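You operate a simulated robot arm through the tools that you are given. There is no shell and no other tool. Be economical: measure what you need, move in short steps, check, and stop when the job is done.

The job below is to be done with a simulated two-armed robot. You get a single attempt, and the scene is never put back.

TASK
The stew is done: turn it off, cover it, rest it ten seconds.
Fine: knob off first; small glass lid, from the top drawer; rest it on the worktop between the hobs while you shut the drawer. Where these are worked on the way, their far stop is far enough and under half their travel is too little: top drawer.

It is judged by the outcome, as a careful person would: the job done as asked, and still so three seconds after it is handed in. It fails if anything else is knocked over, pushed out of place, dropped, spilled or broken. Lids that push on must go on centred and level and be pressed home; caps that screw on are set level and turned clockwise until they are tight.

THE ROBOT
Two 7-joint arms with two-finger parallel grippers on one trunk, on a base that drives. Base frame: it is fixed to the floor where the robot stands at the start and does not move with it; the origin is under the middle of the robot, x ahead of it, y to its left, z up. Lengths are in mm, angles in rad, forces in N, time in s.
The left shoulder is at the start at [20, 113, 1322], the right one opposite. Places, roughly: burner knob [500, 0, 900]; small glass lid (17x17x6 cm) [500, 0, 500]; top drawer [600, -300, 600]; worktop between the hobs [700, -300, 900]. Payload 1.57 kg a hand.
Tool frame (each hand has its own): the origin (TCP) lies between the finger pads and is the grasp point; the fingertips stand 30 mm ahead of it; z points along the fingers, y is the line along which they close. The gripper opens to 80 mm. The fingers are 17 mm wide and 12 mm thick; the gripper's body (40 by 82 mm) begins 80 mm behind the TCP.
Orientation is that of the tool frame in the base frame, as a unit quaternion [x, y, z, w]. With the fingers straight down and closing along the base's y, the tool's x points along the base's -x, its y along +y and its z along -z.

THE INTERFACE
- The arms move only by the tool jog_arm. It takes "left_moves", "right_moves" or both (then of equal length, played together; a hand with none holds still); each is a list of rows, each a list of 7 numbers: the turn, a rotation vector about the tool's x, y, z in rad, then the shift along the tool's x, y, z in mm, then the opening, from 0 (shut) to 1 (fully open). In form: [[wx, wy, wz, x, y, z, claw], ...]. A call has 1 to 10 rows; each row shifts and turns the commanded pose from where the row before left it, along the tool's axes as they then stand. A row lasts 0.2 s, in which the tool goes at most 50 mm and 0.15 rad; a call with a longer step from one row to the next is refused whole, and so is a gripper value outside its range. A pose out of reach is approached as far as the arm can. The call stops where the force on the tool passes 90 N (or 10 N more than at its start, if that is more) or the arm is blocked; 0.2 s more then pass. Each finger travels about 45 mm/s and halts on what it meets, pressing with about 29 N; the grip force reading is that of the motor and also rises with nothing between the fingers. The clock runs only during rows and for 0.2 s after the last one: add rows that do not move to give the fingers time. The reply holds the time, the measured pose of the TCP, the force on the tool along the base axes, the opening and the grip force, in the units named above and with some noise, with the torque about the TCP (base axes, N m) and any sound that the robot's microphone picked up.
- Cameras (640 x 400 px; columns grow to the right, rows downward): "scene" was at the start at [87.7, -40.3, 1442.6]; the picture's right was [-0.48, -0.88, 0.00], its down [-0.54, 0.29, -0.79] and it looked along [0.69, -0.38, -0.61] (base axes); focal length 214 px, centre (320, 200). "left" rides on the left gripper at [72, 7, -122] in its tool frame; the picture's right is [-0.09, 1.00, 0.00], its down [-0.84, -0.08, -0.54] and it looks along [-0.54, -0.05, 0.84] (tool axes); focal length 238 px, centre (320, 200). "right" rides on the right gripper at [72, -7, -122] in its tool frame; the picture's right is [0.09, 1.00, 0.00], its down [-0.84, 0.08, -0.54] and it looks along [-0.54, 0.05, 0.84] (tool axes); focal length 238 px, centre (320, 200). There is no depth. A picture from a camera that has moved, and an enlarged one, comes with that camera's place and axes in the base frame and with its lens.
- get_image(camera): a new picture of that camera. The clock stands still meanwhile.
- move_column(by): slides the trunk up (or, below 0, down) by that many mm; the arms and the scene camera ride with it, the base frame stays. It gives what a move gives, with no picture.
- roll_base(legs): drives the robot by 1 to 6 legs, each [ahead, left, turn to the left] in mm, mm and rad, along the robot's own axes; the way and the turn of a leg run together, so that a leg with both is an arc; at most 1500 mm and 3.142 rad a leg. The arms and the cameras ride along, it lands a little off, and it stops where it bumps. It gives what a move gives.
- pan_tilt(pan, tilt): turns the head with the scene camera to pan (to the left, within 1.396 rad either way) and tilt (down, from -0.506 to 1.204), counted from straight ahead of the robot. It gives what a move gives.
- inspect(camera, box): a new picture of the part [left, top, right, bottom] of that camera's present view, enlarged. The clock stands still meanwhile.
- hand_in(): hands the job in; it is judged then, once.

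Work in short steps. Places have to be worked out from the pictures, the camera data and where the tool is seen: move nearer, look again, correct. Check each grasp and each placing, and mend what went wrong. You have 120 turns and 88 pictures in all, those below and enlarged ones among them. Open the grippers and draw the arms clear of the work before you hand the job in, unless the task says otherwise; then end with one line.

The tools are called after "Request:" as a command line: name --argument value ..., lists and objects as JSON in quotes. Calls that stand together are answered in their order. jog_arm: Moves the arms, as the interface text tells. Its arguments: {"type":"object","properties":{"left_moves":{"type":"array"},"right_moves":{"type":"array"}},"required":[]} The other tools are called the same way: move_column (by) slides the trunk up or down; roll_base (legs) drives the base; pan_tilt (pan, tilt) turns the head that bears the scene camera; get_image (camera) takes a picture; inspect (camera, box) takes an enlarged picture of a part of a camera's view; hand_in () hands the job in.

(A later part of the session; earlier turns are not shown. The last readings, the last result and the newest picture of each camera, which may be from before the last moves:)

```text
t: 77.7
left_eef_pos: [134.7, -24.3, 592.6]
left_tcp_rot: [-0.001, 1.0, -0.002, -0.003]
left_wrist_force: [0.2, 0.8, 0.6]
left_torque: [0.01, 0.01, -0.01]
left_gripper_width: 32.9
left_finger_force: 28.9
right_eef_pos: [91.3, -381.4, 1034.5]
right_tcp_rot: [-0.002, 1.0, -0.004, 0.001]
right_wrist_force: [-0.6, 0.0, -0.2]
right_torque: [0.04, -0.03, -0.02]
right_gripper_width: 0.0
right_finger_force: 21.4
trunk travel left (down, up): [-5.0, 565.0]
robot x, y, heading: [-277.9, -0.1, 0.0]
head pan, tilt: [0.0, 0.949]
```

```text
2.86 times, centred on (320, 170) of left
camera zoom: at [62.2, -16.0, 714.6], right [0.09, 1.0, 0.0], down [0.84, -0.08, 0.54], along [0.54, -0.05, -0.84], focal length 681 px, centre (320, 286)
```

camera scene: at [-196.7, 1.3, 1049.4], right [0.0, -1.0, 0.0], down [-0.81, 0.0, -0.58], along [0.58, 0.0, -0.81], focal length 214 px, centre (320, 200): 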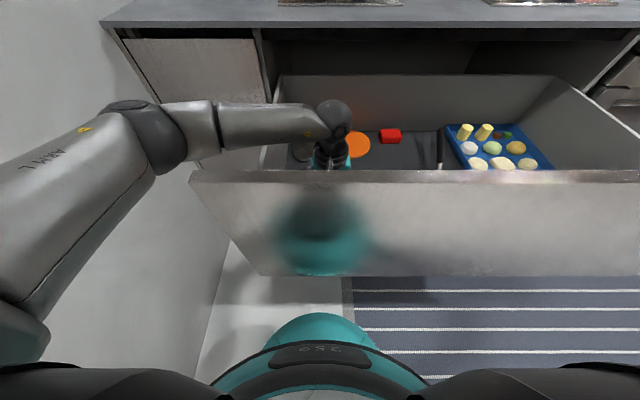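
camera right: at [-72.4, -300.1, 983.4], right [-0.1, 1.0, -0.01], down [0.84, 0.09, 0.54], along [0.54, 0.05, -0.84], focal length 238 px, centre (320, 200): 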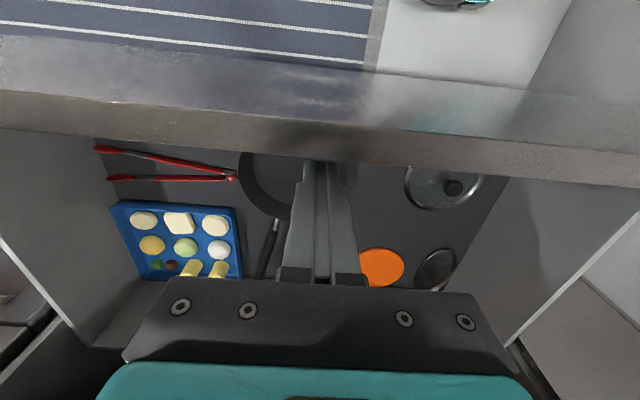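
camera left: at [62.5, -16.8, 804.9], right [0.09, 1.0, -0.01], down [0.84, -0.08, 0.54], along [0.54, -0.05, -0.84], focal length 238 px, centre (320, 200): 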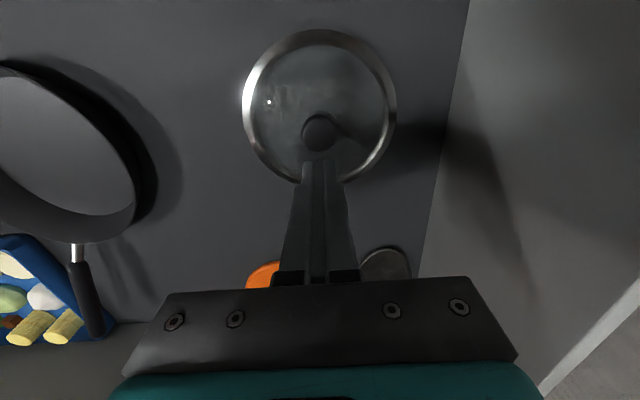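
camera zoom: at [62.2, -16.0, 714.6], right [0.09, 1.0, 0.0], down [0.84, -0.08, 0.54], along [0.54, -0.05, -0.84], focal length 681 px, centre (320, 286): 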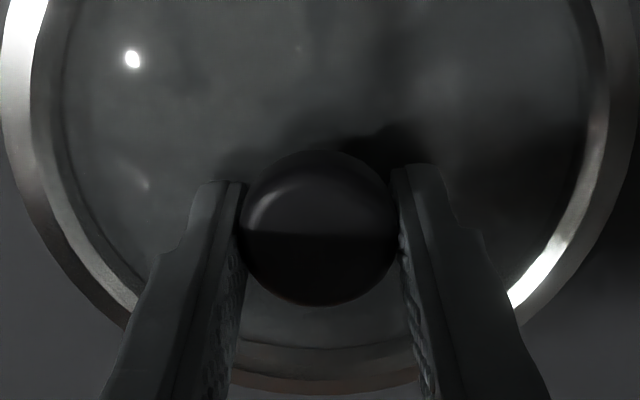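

The grip is 32.9 mm with no side load. I'll lift slowly, 2–3 mm per row, and read the weight.

Request:
jog_arm --left_moves '[[0, 0, 0, 0, 0, -2, 0], [0, 0, 0, 0, 0, -2, 0], [0, 0, 0, 0, 0, -3, 0], [0, 0, 0, 0, 0, -3, 0], [0, 0, 0, 0, 0, 0, 0]]'

Request:
inspect --camera "left" --box '[200, 10, 440, 250]'

```text
t: 78.9
left_eef_pos: [134.1, -23.6, 602.7]
left_tcp_rot: [0.0, 1.0, -0.003, -0.002]
left_wrist_force: [0.2, -0.4, -2.7]
left_torque: [0.01, -0.04, -0.01]
left_gripper_width: 32.5
left_finger_force: 28.9
right_eef_pos: [92.0, -382.3, 1034.7]
right_tcp_rot: [-0.002, 1.0, -0.004, -0.001]
right_wrist_force: [-0.3, -0.2, -0.3]
right_torque: [0.03, -0.05, 0.04]
right_gripper_width: 0.1
right_finger_force: 20.7
trunk travel left (down, up): [-5.0, 565.0]
robot x, y, heading: [-279.1, 3.1, -0.001]
head pan, tilt: [0.0, 0.949]
```

```text
1.67 times, centred on (320, 130) of left
camera zoom: at [61.8, -17.0, 725.1], right [0.09, 1.0, -0.01], down [0.84, -0.08, 0.54], along [0.54, -0.05, -0.84], focal length 397 px, centre (320, 317)
```

zoom: 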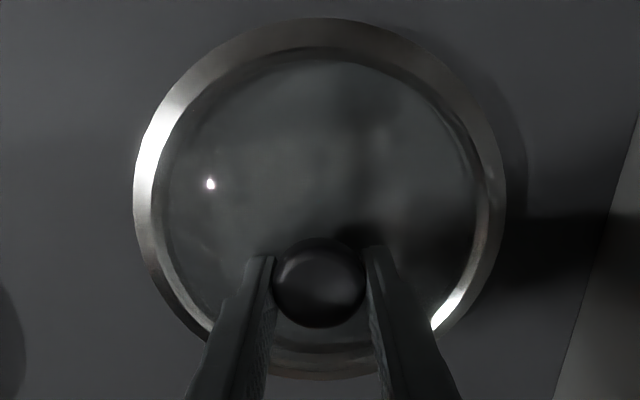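

The lid hangs on the hand (-2.7 N). I'll keep lifting gently and check for slip.

Request:
jog_arm --left_moves '[[0, 0, 0, 0, 0, -4, 0], [0, 0, 0, 0, 0, -6, 0], [0, 0, 0, 0, 0, -8, 0], [0, 0, 0, 0, 0, -8, 0], [0, 0, 0, 0, 0, -8, 0], [0, 0, 0, 0, 0, -6, 0], [0, 0, 0, 0, 0, -4, 0], [0, 0, 0, 0, 0, 0, 0]]'

Request:
inspect --camera "left" --box '[200, 10, 440, 250]'

```text
t: 80.7
left_eef_pos: [134.1, -22.1, 646.0]
left_tcp_rot: [0.001, 1.0, -0.003, -0.003]
left_wrist_force: [0.1, 0.0, -2.5]
left_torque: [-0.01, 0.01, -0.02]
left_gripper_width: 33.0
left_finger_force: 28.8
right_eef_pos: [91.1, -381.4, 1033.3]
right_tcp_rot: [-0.002, 1.0, -0.004, -0.001]
right_wrist_force: [0.6, -0.4, 0.2]
right_torque: [0.02, 0.03, 0.0]
right_gripper_width: 0.0
right_finger_force: 21.2
trunk travel left (down, up): [-5.0, 565.0]
robot x, y, heading: [-281.4, 0.8, 0.001]
head pan, tilt: [0.0, 0.949]
```

```text
1.67 times, centred on (320, 130) of left
camera zoom: at [62.3, -16.5, 768.9], right [0.09, 1.0, -0.01], down [0.84, -0.08, 0.54], along [0.54, -0.05, -0.84], focal length 397 px, centre (320, 317)
```

zoom: 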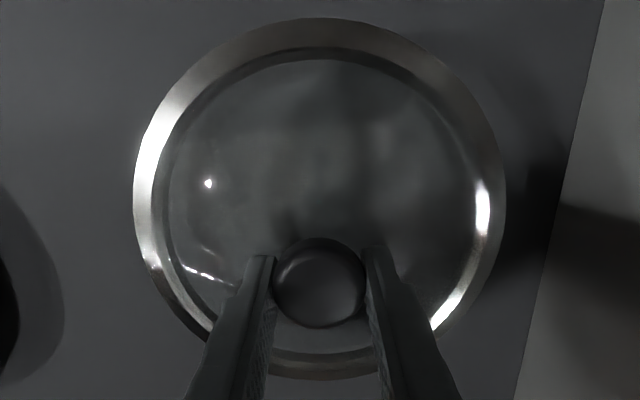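

The grip is steady. I'll keep lifting out of the drawer.

Request:
jog_arm --left_moves '[[0, 0, 0, 0, 0, -6, 0], [0, 0, 0, 0, 0, -12, 0], [0, 0, 0, 0, 0, -16, 0], [0, 0, 0, 0, 0, -18, 0], [0, 0, 0, 0, 0, -18, 0], [0, 0, 0, 0, 0, -18, 0], [0, 0, 0, 0, 0, -18, 0], [0, 0, 0, 0, 0, -16, 0], [0, 0, 0, 0, 0, -12, 0], [0, 0, 0, 0, 0, -6, 0]]'

Request:
jog_arm --left_moves '[[0, 0, 0, 0, 0, -6, 0], [0, 0, 0, 0, 0, -12, 0], [0, 0, 0, 0, 0, -20, 0], [0, 0, 0, 0, 0, -26, 0], [0, 0, 0, 0, 0, -30, 0], [0, 0, 0, 0, 0, -30, 0], [0, 0, 0, 0, 0, -30, 0], [0, 0, 0, 0, 0, -26, 0], [0, 0, 0, 0, 0, -14, 0], [0, 0, 0, 0, 0, -6, 0]]'

Request:
get_image --camera "left"

```text
t: 82.9
left_eef_pos: [135.5, -21.3, 787.2]
left_tcp_rot: [0.001, 1.0, -0.003, -0.002]
left_wrist_force: [0.0, 0.2, -2.4]
left_torque: [0.02, -0.02, -0.02]
left_gripper_width: 33.1
left_finger_force: 29.3
right_eef_pos: [92.0, -382.2, 1034.5]
right_tcp_rot: [-0.002, 1.0, -0.004, -0.001]
right_wrist_force: [-0.9, -1.2, -0.5]
right_torque: [0.02, 0.04, 0.01]
right_gripper_width: 0.0
right_finger_force: 21.6
trunk travel left (down, up): [-5.0, 565.0]
robot x, y, heading: [-276.8, 1.7, -0.0]
head pan, tilt: [0.0, 0.949]
```

```text
t: 85.1
left_eef_pos: [136.7, -21.8, 987.8]
left_tcp_rot: [0.001, 1.0, -0.002, -0.003]
left_wrist_force: [0.5, -0.1, -2.2]
left_torque: [-0.03, 0.02, -0.02]
left_gripper_width: 32.9
left_finger_force: 29.1
right_eef_pos: [91.7, -382.9, 1033.8]
right_tcp_rot: [-0.002, 1.0, -0.004, -0.001]
right_wrist_force: [-0.1, -0.7, -0.6]
right_torque: [0.03, -0.01, 0.0]
right_gripper_width: 0.0
right_finger_force: 21.1
trunk travel left (down, up): [-5.0, 565.0]
robot x, y, heading: [-281.0, 0.8, 0.001]
head pan, tilt: [0.0, 0.949]
```

```text
24 pictures are left
camera left: at [63.9, -15.3, 1109.6], right [0.09, 1.0, -0.01], down [0.84, -0.08, 0.54], along [0.54, -0.05, -0.84], focal length 238 px, centre (320, 200)
```

left: 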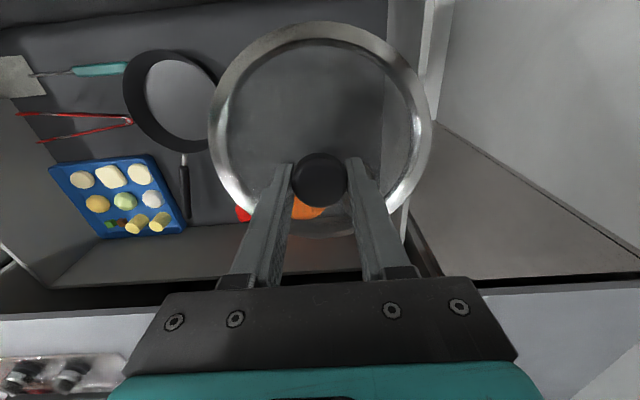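

The lid is held clear (bottom at about z 925). The open drawer keeps the robot too far from the hobs, so I'll first push the drawer most of the way in with the right hand, put the lid down, then shut it fully. I'll back off so the right hand hangs in front of the panel.

Request:
roll_base --legs '[[-75, 0, 0], [-80, 0, 0]]'

Request:
jog_arm --right_moves '[[0, 0, 0, 0, 0, 40, 0], [0, 0, 0, 0, 0, 45, 0], [0, 0, 0, 0, 0, 45, 0], [0, 0, 0, 0, 0, 45, 0], [0, 0, 0, 0, 0, 0, 0]]'

Request:
get_image --camera "right"

```text
t: 86.8
left_eef_pos: [-18.0, -21.9, 986.8]
left_tcp_rot: [0.001, 1.0, -0.002, -0.002]
left_wrist_force: [0.1, 0.7, -2.8]
left_torque: [0.01, 0.0, 0.0]
left_gripper_width: 32.9
left_finger_force: 29.0
right_eef_pos: [-63.5, -382.5, 1035.7]
right_tcp_rot: [-0.003, 1.0, -0.004, 0.0]
right_wrist_force: [-0.8, 0.3, 0.3]
right_torque: [-0.02, -0.01, 0.0]
right_gripper_width: 0.0
right_finger_force: 21.6
trunk travel left (down, up): [-5.0, 565.0]
robot x, y, heading: [-437.1, 0.1, -0.001]
head pan, tilt: [0.0, 0.949]
```

```text
t: 88.0
left_eef_pos: [-18.5, -21.8, 986.0]
left_tcp_rot: [0.001, 1.0, -0.003, -0.002]
left_wrist_force: [0.3, 0.8, -3.6]
left_torque: [0.02, 0.0, 0.02]
left_gripper_width: 32.6
left_finger_force: 28.9
right_eef_pos: [-61.3, -385.0, 858.7]
right_tcp_rot: [-0.002, 1.0, -0.004, 0.002]
right_wrist_force: [-1.1, 0.4, -0.1]
right_torque: [0.0, -0.01, 0.03]
right_gripper_width: 0.0
right_finger_force: 21.2
trunk travel left (down, up): [-5.0, 565.0]
robot x, y, heading: [-434.6, 2.6, -0.003]
head pan, tilt: [0.0, 0.949]
```

```text
23 pictures are left
camera right: at [-132.9, -389.6, 980.1], right [-0.1, 1.0, -0.01], down [0.84, 0.08, 0.54], along [0.54, 0.04, -0.84], focal length 238 px, centre (320, 200)
```

right: 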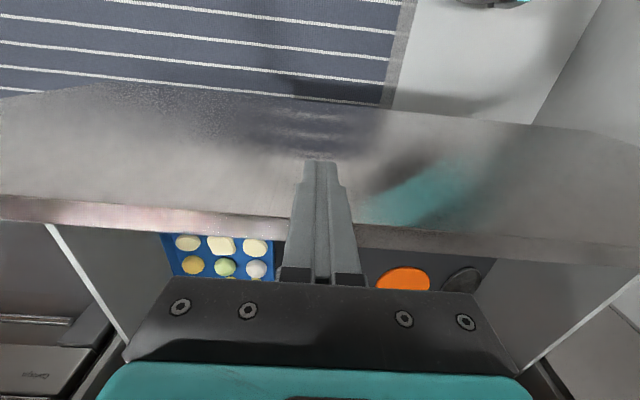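

The closed fingers are in front of the panel. I'll drive ahead in short legs to push the drawer most of the way, not shut.

Request:
roll_base --legs '[[80, 0, 0], [80, 0, 0], [80, 0, 0], [70, 0, 0]]'

Request:
get_image --camera "right"

```text
t: 91.0
left_eef_pos: [292.0, -22.1, 986.9]
left_tcp_rot: [0.001, 1.0, -0.003, -0.003]
left_wrist_force: [0.0, 0.1, -2.6]
left_torque: [-0.02, -0.01, 0.05]
left_gripper_width: 32.8
left_finger_force: 29.2
right_eef_pos: [247.9, -383.6, 859.0]
right_tcp_rot: [-0.001, 1.0, -0.003, 0.0]
right_wrist_force: [0.2, 0.3, -0.3]
right_torque: [-0.01, 0.02, -0.01]
right_gripper_width: 0.2
right_finger_force: 21.2
trunk travel left (down, up): [-5.0, 565.0]
robot x, y, heading: [-125.1, 0.7, -0.002]
head pan, tilt: [0.0, 0.949]
```

```text
22 pictures are left
camera right: at [177.9, -389.7, 980.3], right [-0.1, 1.0, -0.01], down [0.84, 0.08, 0.54], along [0.54, 0.05, -0.84], focal length 238 px, centre (320, 200)
```

right: 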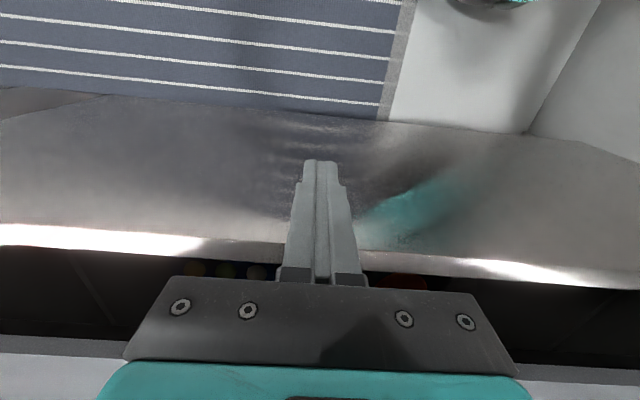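

The panel now stands at about x 288 (around 105 mm open). I'll raise the right hand, then shift the robot right and ahead so the lid comes over the gap between the hobs.

Request:
jog_arm --right_moves '[[0, 0, 0, 10, 0, -10, 0], [0, 0, 0, 10, 0, -40, 0], [0, 0, 0, 0, 0, -50, 0], [0, 0, 0, 0, 0, -50, 0], [0, 0, 0, 0, 0, -40, 0]]'

Request:
roll_base --legs '[[0, -150, 0], [0, -145, 0], [80, 0, 0], [80, 0, 0]]'

Request:
pan_tilt --pan 0.0 --tilt 0.6

Request:
get_image --camera "scene"

Request:
get_image --camera "left"

```text
t: 92.2
left_eef_pos: [293.3, -21.7, 987.6]
left_tcp_rot: [0.0, 1.0, -0.002, -0.003]
left_wrist_force: [0.4, -0.6, -2.4]
left_torque: [0.01, 0.0, -0.01]
left_gripper_width: 32.7
left_finger_force: 29.0
right_eef_pos: [227.8, -383.2, 1050.7]
right_tcp_rot: [-0.002, 1.0, -0.004, 0.001]
right_wrist_force: [-0.6, -0.7, -0.6]
right_torque: [0.01, 0.03, 0.0]
right_gripper_width: 0.0
right_finger_force: 21.1
trunk travel left (down, up): [-5.0, 565.0]
robot x, y, heading: [-127.8, -0.4, 0.002]
head pan, tilt: [0.0, 0.949]
```

```text
t: 95.8
left_eef_pos: [452.5, -318.1, 986.9]
left_tcp_rot: [0.001, 1.0, -0.002, -0.002]
left_wrist_force: [0.7, 0.3, -1.9]
left_torque: [-0.02, -0.01, -0.04]
left_gripper_width: 32.7
left_finger_force: 28.7
right_eef_pos: [388.8, -677.2, 1049.0]
right_tcp_rot: [-0.003, 1.0, -0.003, 0.0]
right_wrist_force: [0.4, 0.6, 0.1]
right_torque: [-0.01, 0.0, 0.0]
right_gripper_width: 0.2
right_finger_force: 21.0
trunk travel left (down, up): [-5.0, 565.0]
robot x, y, heading: [35.8, -296.8, 0.003]
head pan, tilt: [0.0, 0.949]
```

```text
t: 96.6
left_eef_pos: [453.3, -316.5, 986.6]
left_tcp_rot: [0.0, 1.0, -0.002, -0.002]
left_wrist_force: [0.2, 0.1, -2.5]
left_torque: [-0.02, -0.04, 0.0]
left_gripper_width: 32.6
left_finger_force: 28.6
right_eef_pos: [385.9, -676.9, 1049.5]
right_tcp_rot: [-0.002, 1.0, -0.003, 0.0]
right_wrist_force: [-0.1, -0.4, -0.1]
right_torque: [0.02, -0.03, -0.02]
right_gripper_width: 0.0
right_finger_force: 21.1
trunk travel left (down, up): [-5.0, 565.0]
robot x, y, heading: [36.5, -294.5, 0.002]
head pan, tilt: [0.0, 0.6]
```

```text
21 pictures are left
camera scene: at [135.5, -293.7, 1077.7], right [0.0, -1.0, 0.0], down [-0.57, 0.0, -0.82], along [0.82, 0.0, -0.57], focal length 214 px, centre (320, 200)
```

scene: 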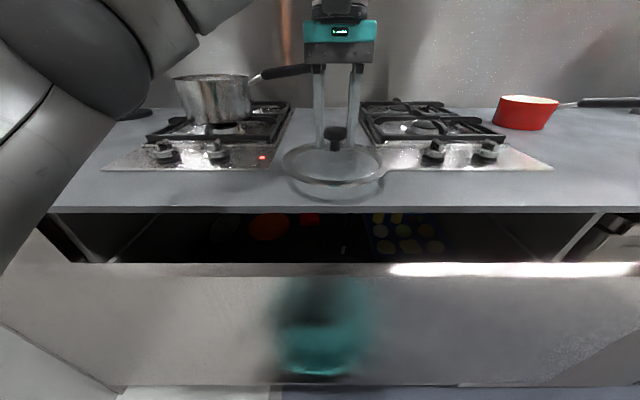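

```text
20 pictures are left
camera left: at [380.5, -310.5, 1109.2], right [0.09, 1.0, -0.01], down [0.84, -0.08, 0.54], along [0.54, -0.05, -0.84], focal length 238 px, centre (320, 200)
```

left: 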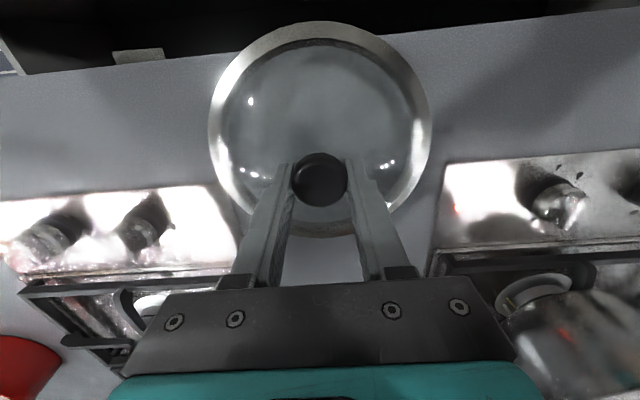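

The gap between the hobs is y from -401 to -201 with hob fronts at x≈493. I'll raise the trunk for reach, nudge ahead, and extend the lid over about [585, -301].

Request:
move_column --by 100

Request:
roll_base --legs '[[28, 0, 0]]'

Request:
jog_arm --left_moves '[[0, 0, 0, -8, 2, 0, 0], [0, 0, 0, -14, 3, 0, 0], [0, 0, 0, -18, 3, 6, 0], [0, 0, 0, -20, 3, 12, 0], [0, 0, 0, -18, 3, 16, 0], [0, 0, 0, -14, 1, 18, 0], [0, 0, 0, -8, 0, 18, 0], [0, 0, 0, 0, 0, 16, 0], [0, 0, 0, 0, 0, 10, 0], [0, 0, 0, 0, 0, 4, 0]]'

Request:
get_image --camera "left"

```text
t: 98.0
left_eef_pos: [451.7, -316.6, 1086.8]
left_tcp_rot: [0.001, 1.0, -0.003, -0.003]
left_wrist_force: [0.1, -0.3, -3.3]
left_torque: [-0.04, 0.0, 0.01]
left_gripper_width: 32.6
left_finger_force: 29.0
right_eef_pos: [387.0, -677.8, 1149.7]
right_tcp_rot: [-0.002, 1.0, -0.004, 0.001]
right_wrist_force: [0.9, 0.5, 0.2]
right_torque: [0.02, -0.04, -0.02]
right_gripper_width: 0.1
right_finger_force: 21.6
trunk travel left (down, up): [-105.0, 465.0]
robot x, y, heading: [35.7, -297.5, 0.002]
head pan, tilt: [0.0, 0.6]
```

```text
t: 98.8
left_eef_pos: [481.9, -318.7, 1086.7]
left_tcp_rot: [0.001, 1.0, -0.003, -0.003]
left_wrist_force: [0.3, 0.0, -2.1]
left_torque: [0.0, 0.02, 0.02]
left_gripper_width: 32.7
left_finger_force: 29.1
right_eef_pos: [415.5, -678.0, 1148.2]
right_tcp_rot: [-0.002, 1.0, -0.004, -0.001]
right_wrist_force: [0.1, 0.7, -0.4]
right_torque: [-0.01, 0.0, -0.02]
right_gripper_width: 0.0
right_finger_force: 21.0
trunk travel left (down, up): [-105.0, 465.0]
robot x, y, heading: [67.3, -292.4, 0.002]
head pan, tilt: [0.0, 0.6]
```

```text
t: 101.0
left_eef_pos: [579.6, -302.4, 986.5]
left_tcp_rot: [0.001, 1.0, -0.002, -0.002]
left_wrist_force: [0.2, 0.6, -2.3]
left_torque: [0.0, -0.03, 0.03]
left_gripper_width: 32.6
left_finger_force: 28.8
right_eef_pos: [414.5, -677.8, 1149.1]
right_tcp_rot: [-0.001, 1.0, -0.004, 0.001]
right_wrist_force: [0.8, 0.2, 0.7]
right_torque: [-0.01, 0.0, 0.03]
right_gripper_width: 0.0
right_finger_force: 21.2
trunk travel left (down, up): [-105.0, 465.0]
robot x, y, heading: [66.2, -296.9, 0.002]
head pan, tilt: [0.0, 0.6]
```

```text
19 pictures are left
camera left: at [507.7, -296.4, 1108.4], right [0.09, 1.0, 0.0], down [0.84, -0.08, 0.54], along [0.54, -0.05, -0.84], focal length 238 px, centre (320, 200)
```

left: 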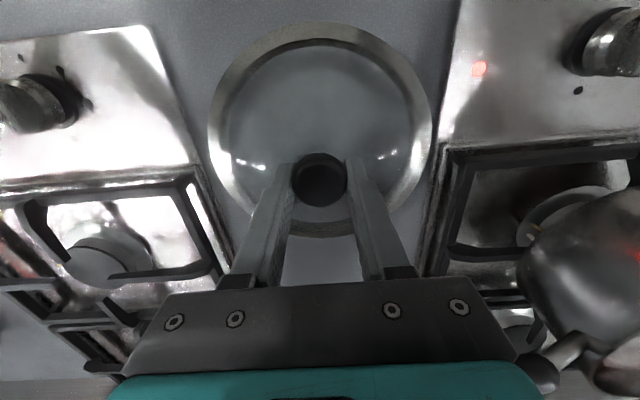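

The lid is well centred in the gap with margin on both sides. I'll lower it gently toward contact.

Request:
jog_arm --left_moves '[[0, 0, 0, 0, 0, 6, 0], [0, 0, 0, 0, 0, 8, 0], [0, 0, 0, 0, 0, 5, 0], [0, 0, 0, 0, 0, 2, 0], [0, 0, 0, 0, 0, 0, 0]]'

Request:
jog_arm --left_moves '[[0, 0, 0, 0, 0, 2, 0], [0, 0, 0, 0, 0, 2, 0], [0, 0, 0, 0, 0, 0, 0]]'

```text
t: 102.2
left_eef_pos: [579.7, -303.1, 965.3]
left_tcp_rot: [0.001, 1.0, -0.002, -0.002]
left_wrist_force: [0.3, -0.5, -1.9]
left_torque: [-0.02, 0.03, -0.04]
left_gripper_width: 32.7
left_finger_force: 28.8
right_eef_pos: [415.5, -678.3, 1148.6]
right_tcp_rot: [-0.002, 1.0, -0.003, 0.0]
right_wrist_force: [-0.4, -0.1, 0.1]
right_torque: [0.02, 0.02, -0.02]
right_gripper_width: 0.0
right_finger_force: 21.7
trunk travel left (down, up): [-105.0, 465.0]
robot x, y, heading: [63.3, -296.0, -0.001]
head pan, tilt: [0.0, 0.6]
```

```text
t: 103.0
left_eef_pos: [581.3, -302.8, 962.0]
left_tcp_rot: [0.001, 1.0, -0.002, -0.002]
left_wrist_force: [0.3, -0.5, -3.1]
left_torque: [0.02, -0.01, -0.01]
left_gripper_width: 32.4
left_finger_force: 29.0
right_eef_pos: [414.3, -677.4, 1148.2]
right_tcp_rot: [-0.001, 1.0, -0.004, 0.001]
right_wrist_force: [0.5, -0.6, 0.1]
right_torque: [0.04, -0.02, 0.01]
right_gripper_width: 0.1
right_finger_force: 21.1
trunk travel left (down, up): [-105.0, 465.0]
robot x, y, heading: [62.6, -293.1, 0.0]
head pan, tilt: [0.0, 0.6]
```

No contact yet at TCP 962. I'll continue in 2 mm steps.

Request:
jog_arm --left_moves '[[0, 0, 0, 0, 0, 2, 0], [0, 0, 0, 0, 0, 0, 0]]'

Request:
jog_arm --left_moves '[[0, 0, 0, 0, 0, 2, 0], [0, 0, 0, 0, 0, 0, 0]]'

Request:
jog_arm --left_moves '[[0, 0, 0, 0, 0, 2, 0], [0, 0, 0, 0, 0, 0, 0]]'

```text
t: 103.6
left_eef_pos: [580.2, -303.6, 959.6]
left_tcp_rot: [0.001, 1.0, -0.003, -0.002]
left_wrist_force: [-0.1, -0.1, -2.9]
left_torque: [0.01, 0.0, -0.01]
left_gripper_width: 32.4
left_finger_force: 28.8
right_eef_pos: [415.1, -676.5, 1149.3]
right_tcp_rot: [-0.001, 1.0, -0.004, 0.0]
right_wrist_force: [0.3, -0.2, 0.6]
right_torque: [0.0, -0.05, -0.01]
right_gripper_width: 0.0
right_finger_force: 21.6
trunk travel left (down, up): [-105.0, 465.0]
robot x, y, heading: [63.4, -295.5, -0.001]
head pan, tilt: [0.0, 0.6]
```

```text
t: 104.2
left_eef_pos: [580.4, -303.8, 957.7]
left_tcp_rot: [0.001, 1.0, -0.003, -0.003]
left_wrist_force: [-0.4, 0.2, -3.0]
left_torque: [-0.01, -0.02, -0.01]
left_gripper_width: 32.6
left_finger_force: 28.8
right_eef_pos: [415.8, -677.3, 1148.6]
right_tcp_rot: [-0.001, 1.0, -0.003, 0.001]
right_wrist_force: [0.8, 0.4, -0.2]
right_torque: [0.01, -0.02, 0.0]
right_gripper_width: 0.0
right_finger_force: 20.9
trunk travel left (down, up): [-105.0, 465.0]
robot x, y, heading: [61.8, -297.6, -0.001]
head pan, tilt: [0.0, 0.6]
```

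```text
t: 104.8
left_eef_pos: [580.3, -303.6, 957.4]
left_tcp_rot: [0.001, 1.0, -0.003, -0.002]
left_wrist_force: [1.2, -0.8, 3.6]
left_torque: [0.28, 0.26, 0.01]
left_gripper_width: 32.4
left_finger_force: 29.3
right_eef_pos: [415.3, -677.6, 1149.1]
right_tcp_rot: [-0.002, 1.0, -0.003, 0.0]
right_wrist_force: [0.0, -0.1, 0.0]
right_torque: [-0.03, 0.02, -0.01]
right_gripper_width: 0.0
right_finger_force: 20.6
trunk travel left (down, up): [-105.0, 465.0]
robot x, y, heading: [61.1, -294.2, -0.001]
head pan, tilt: [0.0, 0.6]
```

Contact (+3.6 N) at TCP 957, so the lid's base is 60 mm below the TCP. I'll release and rise.

Request:
jog_arm --left_moves '[[0, 0, 0, 0, 0, 0, 0.5], [0, 0, 0, 0, 0, 0, 0.6], [0, 0, 0, 0, 0, 0, 0.6], [0, 0, 0, 0, 0, -10, 0.6], [0, 0, 0, 0, 0, -30, 0.6], [0, 0, 0, 0, 0, -40, 0.6], [0, 0, 0, 0, 0, -40, 0.6], [0, 0, 0, 20, 0, -10, 0.6]]'

Request:
get_image --camera "left"

```text
t: 106.6
left_eef_pos: [555.5, -301.1, 1084.4]
left_tcp_rot: [0.002, 1.0, -0.003, -0.002]
left_wrist_force: [0.8, -0.2, 0.2]
left_torque: [-0.02, 0.0, -0.02]
left_gripper_width: 47.9
left_finger_force: 0.1
left hand out of reach, approached as far as the arm can: row 6, 7, 8
right_eef_pos: [415.2, -677.3, 1147.9]
right_tcp_rot: [-0.002, 1.0, -0.004, 0.0]
right_wrist_force: [-0.7, 0.0, -0.8]
right_torque: [-0.03, 0.01, -0.02]
right_gripper_width: 0.1
right_finger_force: 22.0
trunk travel left (down, up): [-105.0, 465.0]
robot x, y, heading: [60.4, -295.6, -0.005]
head pan, tilt: [0.0, 0.6]
```

```text
18 pictures are left
camera left: at [483.3, -293.8, 1206.0], right [0.1, 1.0, 0.0], down [0.84, -0.08, 0.54], along [0.54, -0.06, -0.84], focal length 238 px, centre (320, 200)
```

left: 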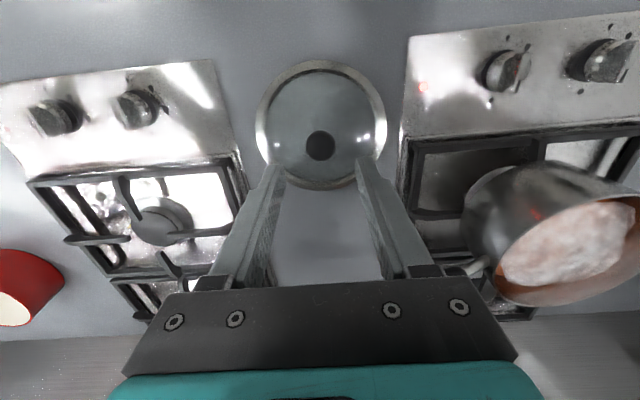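

The lid rests flat between the hobs. Next I'll shut the drawer: back off, close the left hand and pitch its fingertips forward so they can push the recessed panel fully home under the worktop edge.

Request:
roll_base --legs '[[-340, 0, 0]]'

Request:
move_column --by -100

Request:
jog_arm --left_moves '[[0, -0.15, 0, 0, 0, 0, 0], [0, -0.15, 0, 0, 0, 0, 0], [0, -0.15, 0, 0, 0, 0, 0], [0, -0.15, 0, 0, 0, 0, 0], [0, 0, 0, 20, 0, 30, 0], [0, 0, 0, 20, 0, 30, 0], [0, 0, 0, 20, 0, 30, 0], [0, 0, 0, 15, 0, 22, 0]]'

Request:
get_image --camera "left"

```text
t: 108.8
left_eef_pos: [216.1, -300.0, 1082.7]
left_tcp_rot: [0.0, 1.0, -0.002, -0.002]
left_wrist_force: [0.2, -0.2, -0.8]
left_torque: [0.01, 0.0, 0.02]
left_gripper_width: 48.0
left_finger_force: 0.1
right_eef_pos: [75.8, -677.5, 1149.0]
right_tcp_rot: [-0.002, 1.0, -0.004, 0.0]
right_wrist_force: [-0.6, 0.5, -0.2]
right_torque: [0.01, -0.02, 0.02]
right_gripper_width: 0.1
right_finger_force: 20.9
trunk travel left (down, up): [-105.0, 465.0]
robot x, y, heading: [-278.7, -294.2, 0.008]
head pan, tilt: [0.0, 0.6]
```

```text
t: 110.1
left_eef_pos: [216.5, -299.1, 983.8]
left_tcp_rot: [0.0, 1.0, -0.002, -0.002]
left_wrist_force: [-0.5, -0.2, -0.8]
left_torque: [0.0, 0.02, -0.02]
left_gripper_width: 48.0
left_finger_force: 0.0
right_eef_pos: [77.3, -677.0, 1049.0]
right_tcp_rot: [-0.002, 1.0, -0.004, 0.0]
right_wrist_force: [-0.3, -0.5, -0.4]
right_torque: [-0.01, 0.0, -0.01]
right_gripper_width: 0.1
right_finger_force: 21.2
trunk travel left (down, up): [-5.0, 565.0]
robot x, y, heading: [-277.8, -294.7, -0.001]
head pan, tilt: [0.0, 0.6]
```

```text
t: 111.9
left_eef_pos: [217.4, -300.1, 848.3]
left_tcp_rot: [-0.001, 0.956, -0.002, 0.293]
left_wrist_force: [-0.4, 0.4, 0.2]
left_torque: [0.0, 0.01, 0.02]
left_gripper_width: 0.0
left_finger_force: 21.3
right_eef_pos: [77.1, -676.4, 1048.7]
right_tcp_rot: [-0.002, 1.0, -0.003, 0.0]
right_wrist_force: [0.1, -0.3, -0.6]
right_torque: [-0.05, -0.01, 0.01]
right_gripper_width: 0.2
right_finger_force: 20.8
trunk travel left (down, up): [-5.0, 565.0]
robot x, y, heading: [-275.9, -294.3, 0.002]
head pan, tilt: [0.0, 0.6]
```

```text
17 pictures are left
camera left: at [88.7, -293.2, 909.2], right [0.08, 1.0, 0.05], down [0.39, -0.07, 0.92], along [0.92, -0.05, -0.39], focal length 238 px, centre (320, 200)
```

left: 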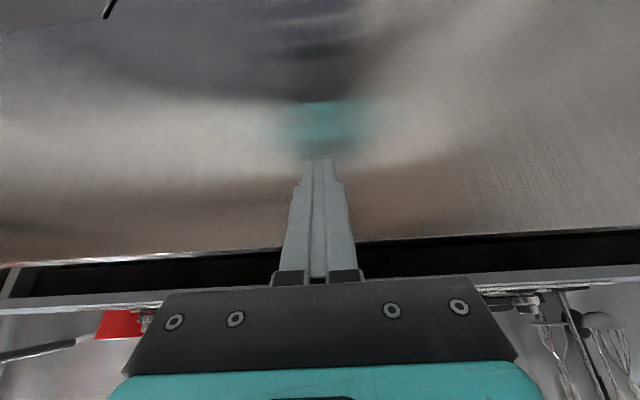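

The fingertips face the panel centre. I'll drive ahead to push, then finish with the arm while watching force.

Request:
roll_base --legs '[[60, 0, 0], [60, 0, 0]]'

Request:
jog_arm --left_moves '[[0, 0, 0, -8.3, 0, 5.6, 0], [0, 0, 0, -8.3, 0, 5.6, 0], [0, 0, 0, -8.3, 0, 5.6, 0], [0, 0, 0, -6.6, 0, 4.5, 0], [0, 0, 0, -4, 0, 2.7, 0], [0, 0, 0, -4, 0, 2.7, 0], [0, 0, 0, 0, 0, 0, 0]]'

Request:
get_image --camera "left"

```text
t: 113.5
left_eef_pos: [336.5, -300.7, 849.7]
left_tcp_rot: [-0.001, 0.956, -0.001, 0.293]
left_wrist_force: [-0.1, 0.1, 0.0]
left_torque: [0.02, 0.01, -0.01]
left_gripper_width: 0.0
left_finger_force: 21.1
right_eef_pos: [194.8, -678.1, 1048.2]
right_tcp_rot: [-0.003, 1.0, -0.003, -0.001]
right_wrist_force: [-0.4, 0.5, -0.1]
right_torque: [-0.03, 0.01, 0.01]
right_gripper_width: 0.1
right_finger_force: 21.6
trunk travel left (down, up): [-5.0, 565.0]
robot x, y, heading: [-161.3, -296.8, -0.002]
head pan, tilt: [0.0, 0.6]
```

```text
t: 115.1
left_eef_pos: [370.3, -299.9, 850.3]
left_tcp_rot: [0.002, 0.959, -0.002, 0.282]
left_wrist_force: [-85.3, 18.4, 16.9]
left_torque: [-0.54, 1.34, 0.46]
left_gripper_width: 0.2
left_finger_force: 21.7
right_eef_pos: [185.5, -675.8, 1053.5]
right_tcp_rot: [-0.002, 1.0, -0.005, 0.004]
right_wrist_force: [-0.4, 0.1, -0.4]
right_torque: [-0.01, -0.03, 0.03]
right_gripper_width: 0.1
right_finger_force: 21.7
trunk travel left (down, up): [-5.0, 565.0]
robot x, y, heading: [-157.5, -297.1, 0.004]
head pan, tilt: [0.0, 0.6]
```

```text
16 pictures are left
camera left: at [241.4, -293.2, 913.3], right [0.08, 1.0, 0.05], down [0.41, -0.08, 0.91], along [0.91, -0.06, -0.41], focal length 238 px, centre (320, 200)
```

left: 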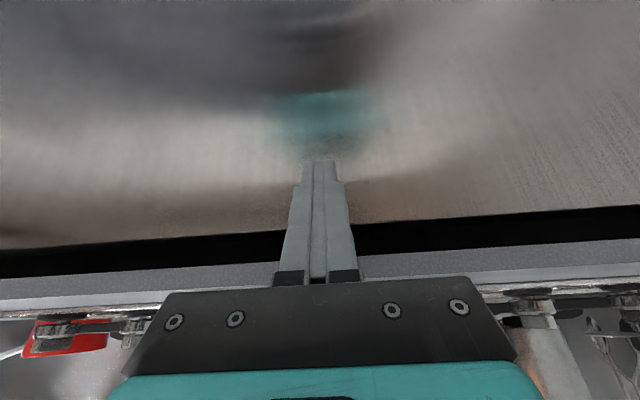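

A firm 85 N stop with the fingertips at the panel's closed position: the drawer is shut. I'll back off, turn the left hand vertical and go up.

Request:
roll_base --legs '[[-100, 0, 0]]'

Request:
jog_arm --left_moves '[[0, 0, 0, 0, 0, -40, 0], [0, 0, 0, 0, 0, -40, 0.3], [0, 0.146, 0, 0, 0, -20, 0.6], [0, 0.146, 0, 0, 0, -20, 0.6], [0, 0.146, 0, 0, 0, 0, 0.6], [0, 0.146, 0, 0, 0, 0, 0.6], [0, 0, 0, -20, 0, 0, 0.6]]'

Request:
move_column --by 140

Request:
get_image --camera "scene"

```text
t: 116.2
left_eef_pos: [284.2, -299.8, 849.6]
left_tcp_rot: [-0.001, 0.956, -0.001, 0.294]
left_wrist_force: [0.0, 0.6, -0.6]
left_torque: [0.02, 0.01, 0.0]
left_gripper_width: 0.0
left_finger_force: 21.3
right_eef_pos: [93.6, -676.6, 1048.4]
right_tcp_rot: [-0.002, 1.0, -0.004, 0.0]
right_wrist_force: [0.1, 0.1, 0.2]
right_torque: [0.01, 0.01, 0.0]
right_gripper_width: 0.1
right_finger_force: 21.1
trunk travel left (down, up): [-5.0, 565.0]
robot x, y, heading: [-258.5, -296.5, -0.006]
head pan, tilt: [0.0, 0.6]
```

```text
t: 117.8
left_eef_pos: [239.6, -300.3, 949.4]
left_tcp_rot: [0.001, 1.0, -0.003, 0.005]
left_wrist_force: [-0.5, -1.1, -0.5]
left_torque: [-0.01, -0.01, 0.02]
left_gripper_width: 47.9
left_finger_force: 0.2
right_eef_pos: [95.2, -677.5, 1048.9]
right_tcp_rot: [-0.002, 1.0, -0.003, 0.0]
right_wrist_force: [-0.9, 0.8, 0.0]
right_torque: [-0.01, 0.02, -0.02]
right_gripper_width: 0.3
right_finger_force: 21.4
trunk travel left (down, up): [-5.0, 565.0]
robot x, y, heading: [-259.3, -297.1, 0.003]
head pan, tilt: [0.0, 0.6]
```

```text
t: 119.5
left_eef_pos: [240.3, -299.4, 1090.3]
left_tcp_rot: [0.0, 1.0, -0.002, 0.006]
left_wrist_force: [0.2, -0.2, -0.5]
left_torque: [0.02, 0.03, 0.0]
left_gripper_width: 47.7
left_finger_force: 0.0
right_eef_pos: [95.9, -678.5, 1188.5]
right_tcp_rot: [-0.002, 1.0, -0.004, 0.0]
right_wrist_force: [0.8, -1.0, 0.4]
right_torque: [0.01, 0.0, 0.01]
right_gripper_width: 0.2
right_finger_force: 21.7
trunk travel left (down, up): [-145.0, 425.0]
robot x, y, heading: [-253.4, -292.8, 0.001]
head pan, tilt: [0.0, 0.6]
```

```text
15 pictures are left
camera scene: at [-156.9, -293.7, 1217.7], right [0.0, -1.0, 0.0], down [-0.56, 0.0, -0.83], along [0.83, 0.0, -0.56], focal length 214 px, centre (320, 200)
```

scene: 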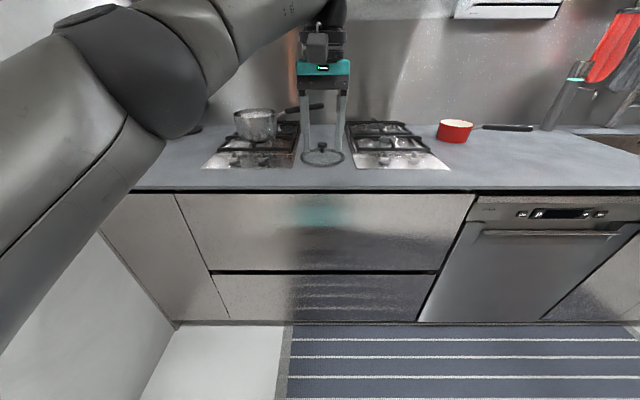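

The drawer is shut and the lid still stands between the hobs. I'll drive in to fetch it.

Request:
roll_base --legs '[[324, 0, 0]]'

Request:
get_image --camera "left"

```text
t: 121.6
left_eef_pos: [565.1, -300.8, 1090.2]
left_tcp_rot: [0.0, 1.0, -0.003, 0.006]
left_wrist_force: [0.2, 0.4, 0.2]
left_torque: [0.0, -0.03, 0.01]
left_gripper_width: 48.0
left_finger_force: 0.1
right_eef_pos: [420.4, -676.8, 1188.7]
right_tcp_rot: [-0.002, 1.0, -0.003, 0.0]
right_wrist_force: [0.2, 1.2, 0.3]
right_torque: [0.02, 0.04, -0.02]
right_gripper_width: 0.0
right_finger_force: 21.7
trunk travel left (down, up): [-145.0, 425.0]
robot x, y, heading: [68.3, -296.2, 0.003]
head pan, tilt: [0.0, 0.6]
```

```text
14 pictures are left
camera left: at [489.9, -292.1, 1210.9], right [0.09, 1.0, 0.0], down [0.83, -0.07, 0.55], along [0.55, -0.05, -0.83], focal length 238 px, centre (320, 200)
```

left: 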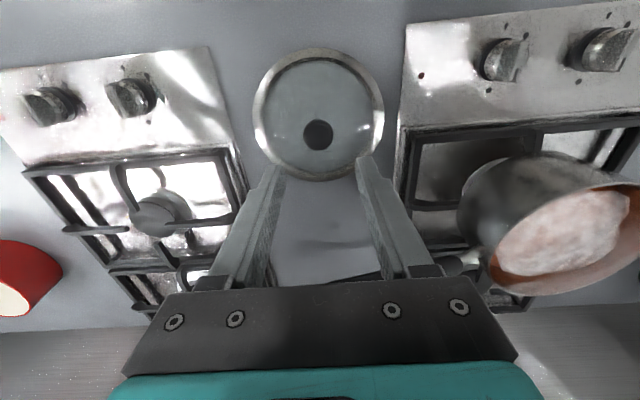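

The knob is at [578, -303], matching where I set it. I'll align, level the hand and descend around it.

Request:
jog_arm --left_moves '[[0, 0.012, 0, -14, -2.5, 0, 0.75], [0, 0, 0, 0, 0, 35, 0.75], [0, 0, 0, 0, 0, 40, 0.75], [0, 0, 0, 0, 0, 30, 0.75], [0, 0, 0, 0, 0, 15, 0.75], [0, 0, 0, 0, 0, 8, 0.75], [0, 0, 0, 0, 0, 0, 0.75]]'

Request:
inspect --camera "left" --box '[200, 10, 440, 250]'

```text
t: 123.2
left_eef_pos: [579.1, -302.7, 961.5]
left_tcp_rot: [0.0, 1.0, -0.002, 0.001]
left_wrist_force: [-0.3, -0.1, -0.1]
left_torque: [-0.03, -0.01, -0.01]
left_gripper_width: 59.9
left_finger_force: 0.0
right_eef_pos: [419.1, -677.2, 1188.7]
right_tcp_rot: [-0.002, 1.0, -0.004, 0.0]
right_wrist_force: [-0.5, 0.5, -0.5]
right_torque: [0.0, -0.01, 0.01]
right_gripper_width: 0.0
right_finger_force: 21.4
trunk travel left (down, up): [-145.0, 425.0]
robot x, y, heading: [66.5, -295.1, 0.004]
head pan, tilt: [0.0, 0.6]
```

```text
1.67 times, centred on (320, 130) of left
camera zoom: at [505.0, -294.9, 1083.4], right [0.09, 1.0, 0.0], down [0.84, -0.07, 0.54], along [0.54, -0.05, -0.84], focal length 397 px, centre (320, 317)
```

zoom: 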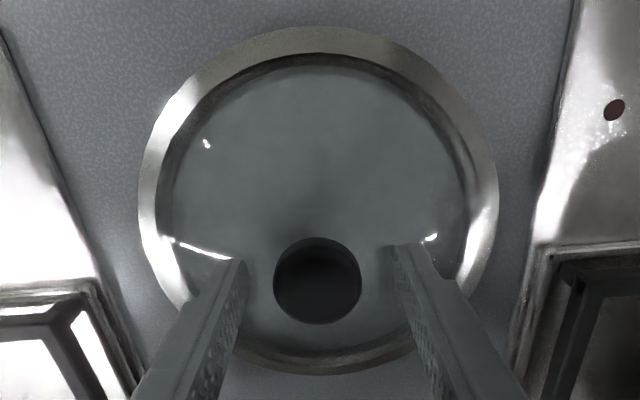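

Aligned. I'll go down 4 mm, close and lift gently a few mm.

Request:
jog_arm --left_moves '[[0, 0, 0, -1, 0, 4, 0.7], [0, 0, 0, 0, 0, 0, 0.4], [0, 0, 0, 0, 0, 0, 0.2], [0, 0, 0, 0, 0, 0, 0], [0, 0, 0, 0, 0, 0, 0], [0, 0, 0, 0, 0, 0, 0], [0, 0, 0, 0, 0, -2, 0], [0, 0, 0, 0, 0, -3, 0], [0, 0, 0, 0, 0, -3, 0], [0, 0, 0, 0, 0, 0, 0]]'

```text
t: 125.4
left_eef_pos: [578.9, -301.4, 967.9]
left_tcp_rot: [-0.001, 1.0, -0.003, 0.0]
left_wrist_force: [0.0, 1.0, -3.7]
left_torque: [0.0, 0.02, 0.0]
left_gripper_width: 32.4
left_finger_force: 29.4
right_eef_pos: [418.3, -676.7, 1190.3]
right_tcp_rot: [-0.002, 1.0, -0.004, 0.0]
right_wrist_force: [0.4, 0.1, 0.6]
right_torque: [0.0, 0.0, 0.01]
right_gripper_width: 0.0
right_finger_force: 21.3
trunk travel left (down, up): [-145.0, 425.0]
robot x, y, heading: [67.6, -294.8, 0.005]
head pan, tilt: [0.0, 0.6]
```

The lid is on the hand again (-3.7 N, 32.4 mm). I'll raise it with the trunk, well above the pot rim and handle (rim ≈ 1030).

Request:
move_column --by 100

Request:
move_column --by 100

Request:
get_image --camera "scene"

```text
t: 126.8
left_eef_pos: [578.8, -302.6, 1065.6]
left_tcp_rot: [-0.001, 1.0, -0.003, 0.0]
left_wrist_force: [-0.1, -0.7, -2.3]
left_torque: [0.01, 0.05, -0.01]
left_gripper_width: 32.5
left_finger_force: 28.8
right_eef_pos: [418.8, -677.2, 1287.5]
right_tcp_rot: [-0.002, 1.0, -0.003, 0.001]
right_wrist_force: [-0.4, 0.6, 1.1]
right_torque: [-0.02, -0.05, -0.02]
right_gripper_width: 0.0
right_finger_force: 21.7
trunk travel left (down, up): [-245.0, 325.0]
robot x, y, heading: [68.1, -296.5, 0.003]
head pan, tilt: [0.0, 0.6]
```

```text
t: 128.1
left_eef_pos: [578.3, -301.8, 1166.1]
left_tcp_rot: [-0.001, 1.0, -0.003, 0.001]
left_wrist_force: [0.0, -0.3, -2.8]
left_torque: [-0.01, 0.01, -0.01]
left_gripper_width: 32.5
left_finger_force: 28.9
right_eef_pos: [419.4, -677.7, 1388.7]
right_tcp_rot: [-0.002, 1.0, -0.003, 0.0]
right_wrist_force: [-0.4, 0.0, 0.6]
right_torque: [0.0, 0.02, 0.02]
right_gripper_width: 0.0
right_finger_force: 21.6
trunk travel left (down, up): [-345.0, 225.0]
robot x, y, heading: [69.0, -295.2, 0.004]
head pan, tilt: [0.0, 0.6]
```

```text
12 pictures are left
camera scene: at [167.2, -293.4, 1417.7], right [0.0, -1.0, 0.0], down [-0.57, 0.0, -0.82], along [0.82, 0.0, -0.57], focal length 214 px, centre (320, 200)
```

scene: 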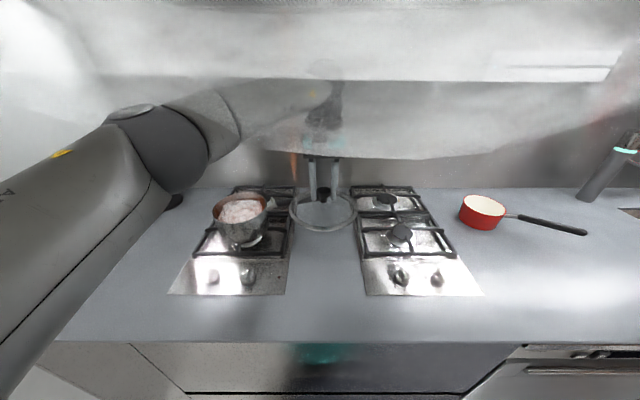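

The pot rim centre comes out at about [686, -48], rim z≈1030, diameter 173 mm. I'll shift the base left 200 and then ahead, with the lid's base riding at about z 1105.

Request:
roll_base --legs '[[0, 100, 0], [0, 100, 0], [40, 0, 0], [30, 0, 0]]'

Request:
jog_arm --left_moves '[[0, 0, 0, 0, 6, 0, 0], [0, 0, 0, 0, 12, 0, 0], [0, 0, 0, 0, 14, 0, 0], [0, 0, 0, 0, 12, 0, 0], [0, 0, 0, 0, 6, 0, 0], [0, 0, 0, 0, 0, 0, 0]]'

Request:
get_image --camera "left"

```text
t: 130.9
left_eef_pos: [650.2, -102.4, 1164.8]
left_tcp_rot: [0.0, 1.0, -0.003, -0.001]
left_wrist_force: [1.1, 1.1, -3.0]
left_torque: [-0.01, 0.03, 0.01]
left_gripper_width: 32.4
left_finger_force: 29.4
right_eef_pos: [491.5, -476.5, 1388.8]
right_tcp_rot: [-0.002, 1.0, -0.004, -0.001]
right_wrist_force: [0.7, 0.8, -0.1]
right_torque: [0.02, 0.04, -0.02]
right_gripper_width: 0.0
right_finger_force: 21.1
trunk travel left (down, up): [-345.0, 225.0]
robot x, y, heading: [132.8, -91.2, -0.001]
head pan, tilt: [0.0, 0.6]
```

```text
t: 132.3
left_eef_pos: [648.3, -54.3, 1165.4]
left_tcp_rot: [0.0, 1.0, -0.003, 0.0]
left_wrist_force: [-0.3, 0.2, -2.7]
left_torque: [-0.03, -0.03, 0.0]
left_gripper_width: 32.5
left_finger_force: 29.5
right_eef_pos: [487.9, -476.2, 1388.6]
right_tcp_rot: [-0.002, 1.0, -0.004, -0.001]
right_wrist_force: [0.3, -0.5, 0.4]
right_torque: [0.0, 0.02, -0.05]
right_gripper_width: 0.1
right_finger_force: 21.2
trunk travel left (down, up): [-345.0, 225.0]
robot x, y, heading: [137.0, -93.0, 0.003]
head pan, tilt: [0.0, 0.6]
```

```text
11 pictures are left
camera left: at [575.6, -46.3, 1287.7], right [0.09, 1.0, 0.0], down [0.84, -0.08, 0.54], along [0.54, -0.05, -0.84], focal length 238 px, centre (320, 200)
```

left: 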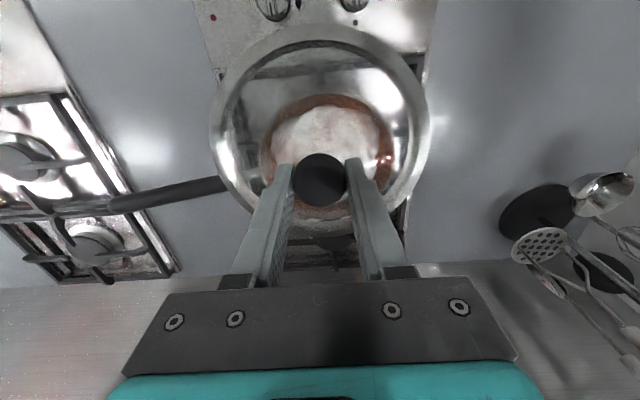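

The pot shows clearly through the lid. I'll zoom in to fix the rim centre precisely.

Request:
inspect --camera "left" --box '[220, 60, 430, 260]'

```text
2.00 times, centred on (325, 160) of left
camera zoom: at [575.6, -46.3, 1287.7], right [0.09, 1.0, 0.0], down [0.84, -0.08, 0.54], along [0.54, -0.05, -0.84], focal length 477 px, centre (310, 280)
```

zoom: 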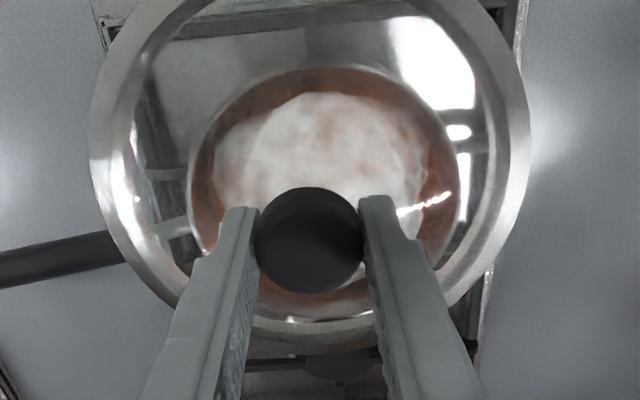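

Combining views: pot rim centre ≈ [698, -49], rim z≈1020. I'll drive 25 mm ahead and make the rest with the arm, then descend to just above the rim.

Request:
roll_base --legs '[[25, 0, 0]]'

Request:
jog_arm --left_moves '[[0, 0, 0, -5, 1, 0, 0], [0, 0, 0, -8, 2, 4, 0], [0, 0, 0, -8, 2, 8, 0], [0, 0, 0, -4, 0, 10, 0], [0, 0, 0, 0, 0, 10, 0], [0, 0, 0, 0, 0, 6, 0], [0, 0, 0, 0, 0, 2, 0], [0, 0, 0, 0, 0, 0, 0]]'

Request:
inspect --camera "left" --box '[200, 10, 440, 250]'

```text
t: 133.1
left_eef_pos: [674.0, -53.7, 1165.1]
left_tcp_rot: [0.0, 1.0, -0.003, -0.001]
left_wrist_force: [-0.8, 0.0, -2.4]
left_torque: [0.01, 0.02, 0.01]
left_gripper_width: 32.5
left_finger_force: 28.7
right_eef_pos: [514.5, -477.5, 1388.1]
right_tcp_rot: [-0.002, 1.0, -0.003, 0.0]
right_wrist_force: [-0.2, -0.1, 0.7]
right_torque: [0.0, 0.06, 0.02]
right_gripper_width: 0.0
right_finger_force: 21.2
trunk travel left (down, up): [-345.0, 225.0]
robot x, y, heading: [162.5, -93.3, 0.003]
head pan, tilt: [0.0, 0.6]
```

```text
t: 134.9
left_eef_pos: [698.4, -48.7, 1125.6]
left_tcp_rot: [0.001, 1.0, -0.002, 0.0]
left_wrist_force: [0.1, 0.3, -2.4]
left_torque: [0.02, 0.0, 0.0]
left_gripper_width: 32.2
left_finger_force: 28.8
right_eef_pos: [513.1, -477.3, 1388.7]
right_tcp_rot: [-0.001, 1.0, -0.003, -0.001]
right_wrist_force: [-0.2, 0.1, -0.3]
right_torque: [-0.02, -0.03, -0.01]
right_gripper_width: 0.1
right_finger_force: 21.5
trunk travel left (down, up): [-345.0, 225.0]
robot x, y, heading: [159.4, -90.8, -0.0]
head pan, tilt: [0.0, 0.6]
```

```text
1.67 times, centred on (320, 130) of left
camera zoom: at [625.8, -41.8, 1247.5], right [0.09, 1.0, 0.0], down [0.84, -0.08, 0.54], along [0.54, -0.05, -0.84], focal length 397 px, centre (320, 317)
```

zoom: 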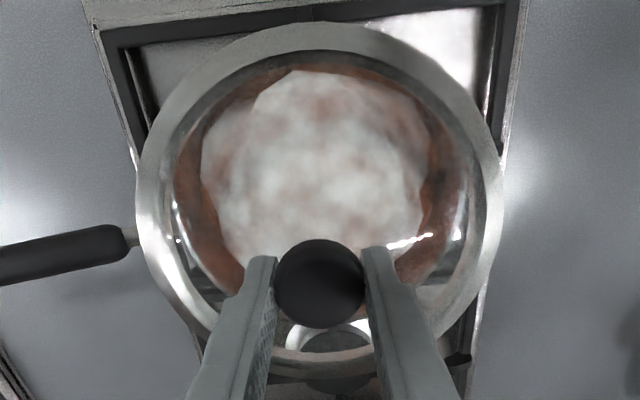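

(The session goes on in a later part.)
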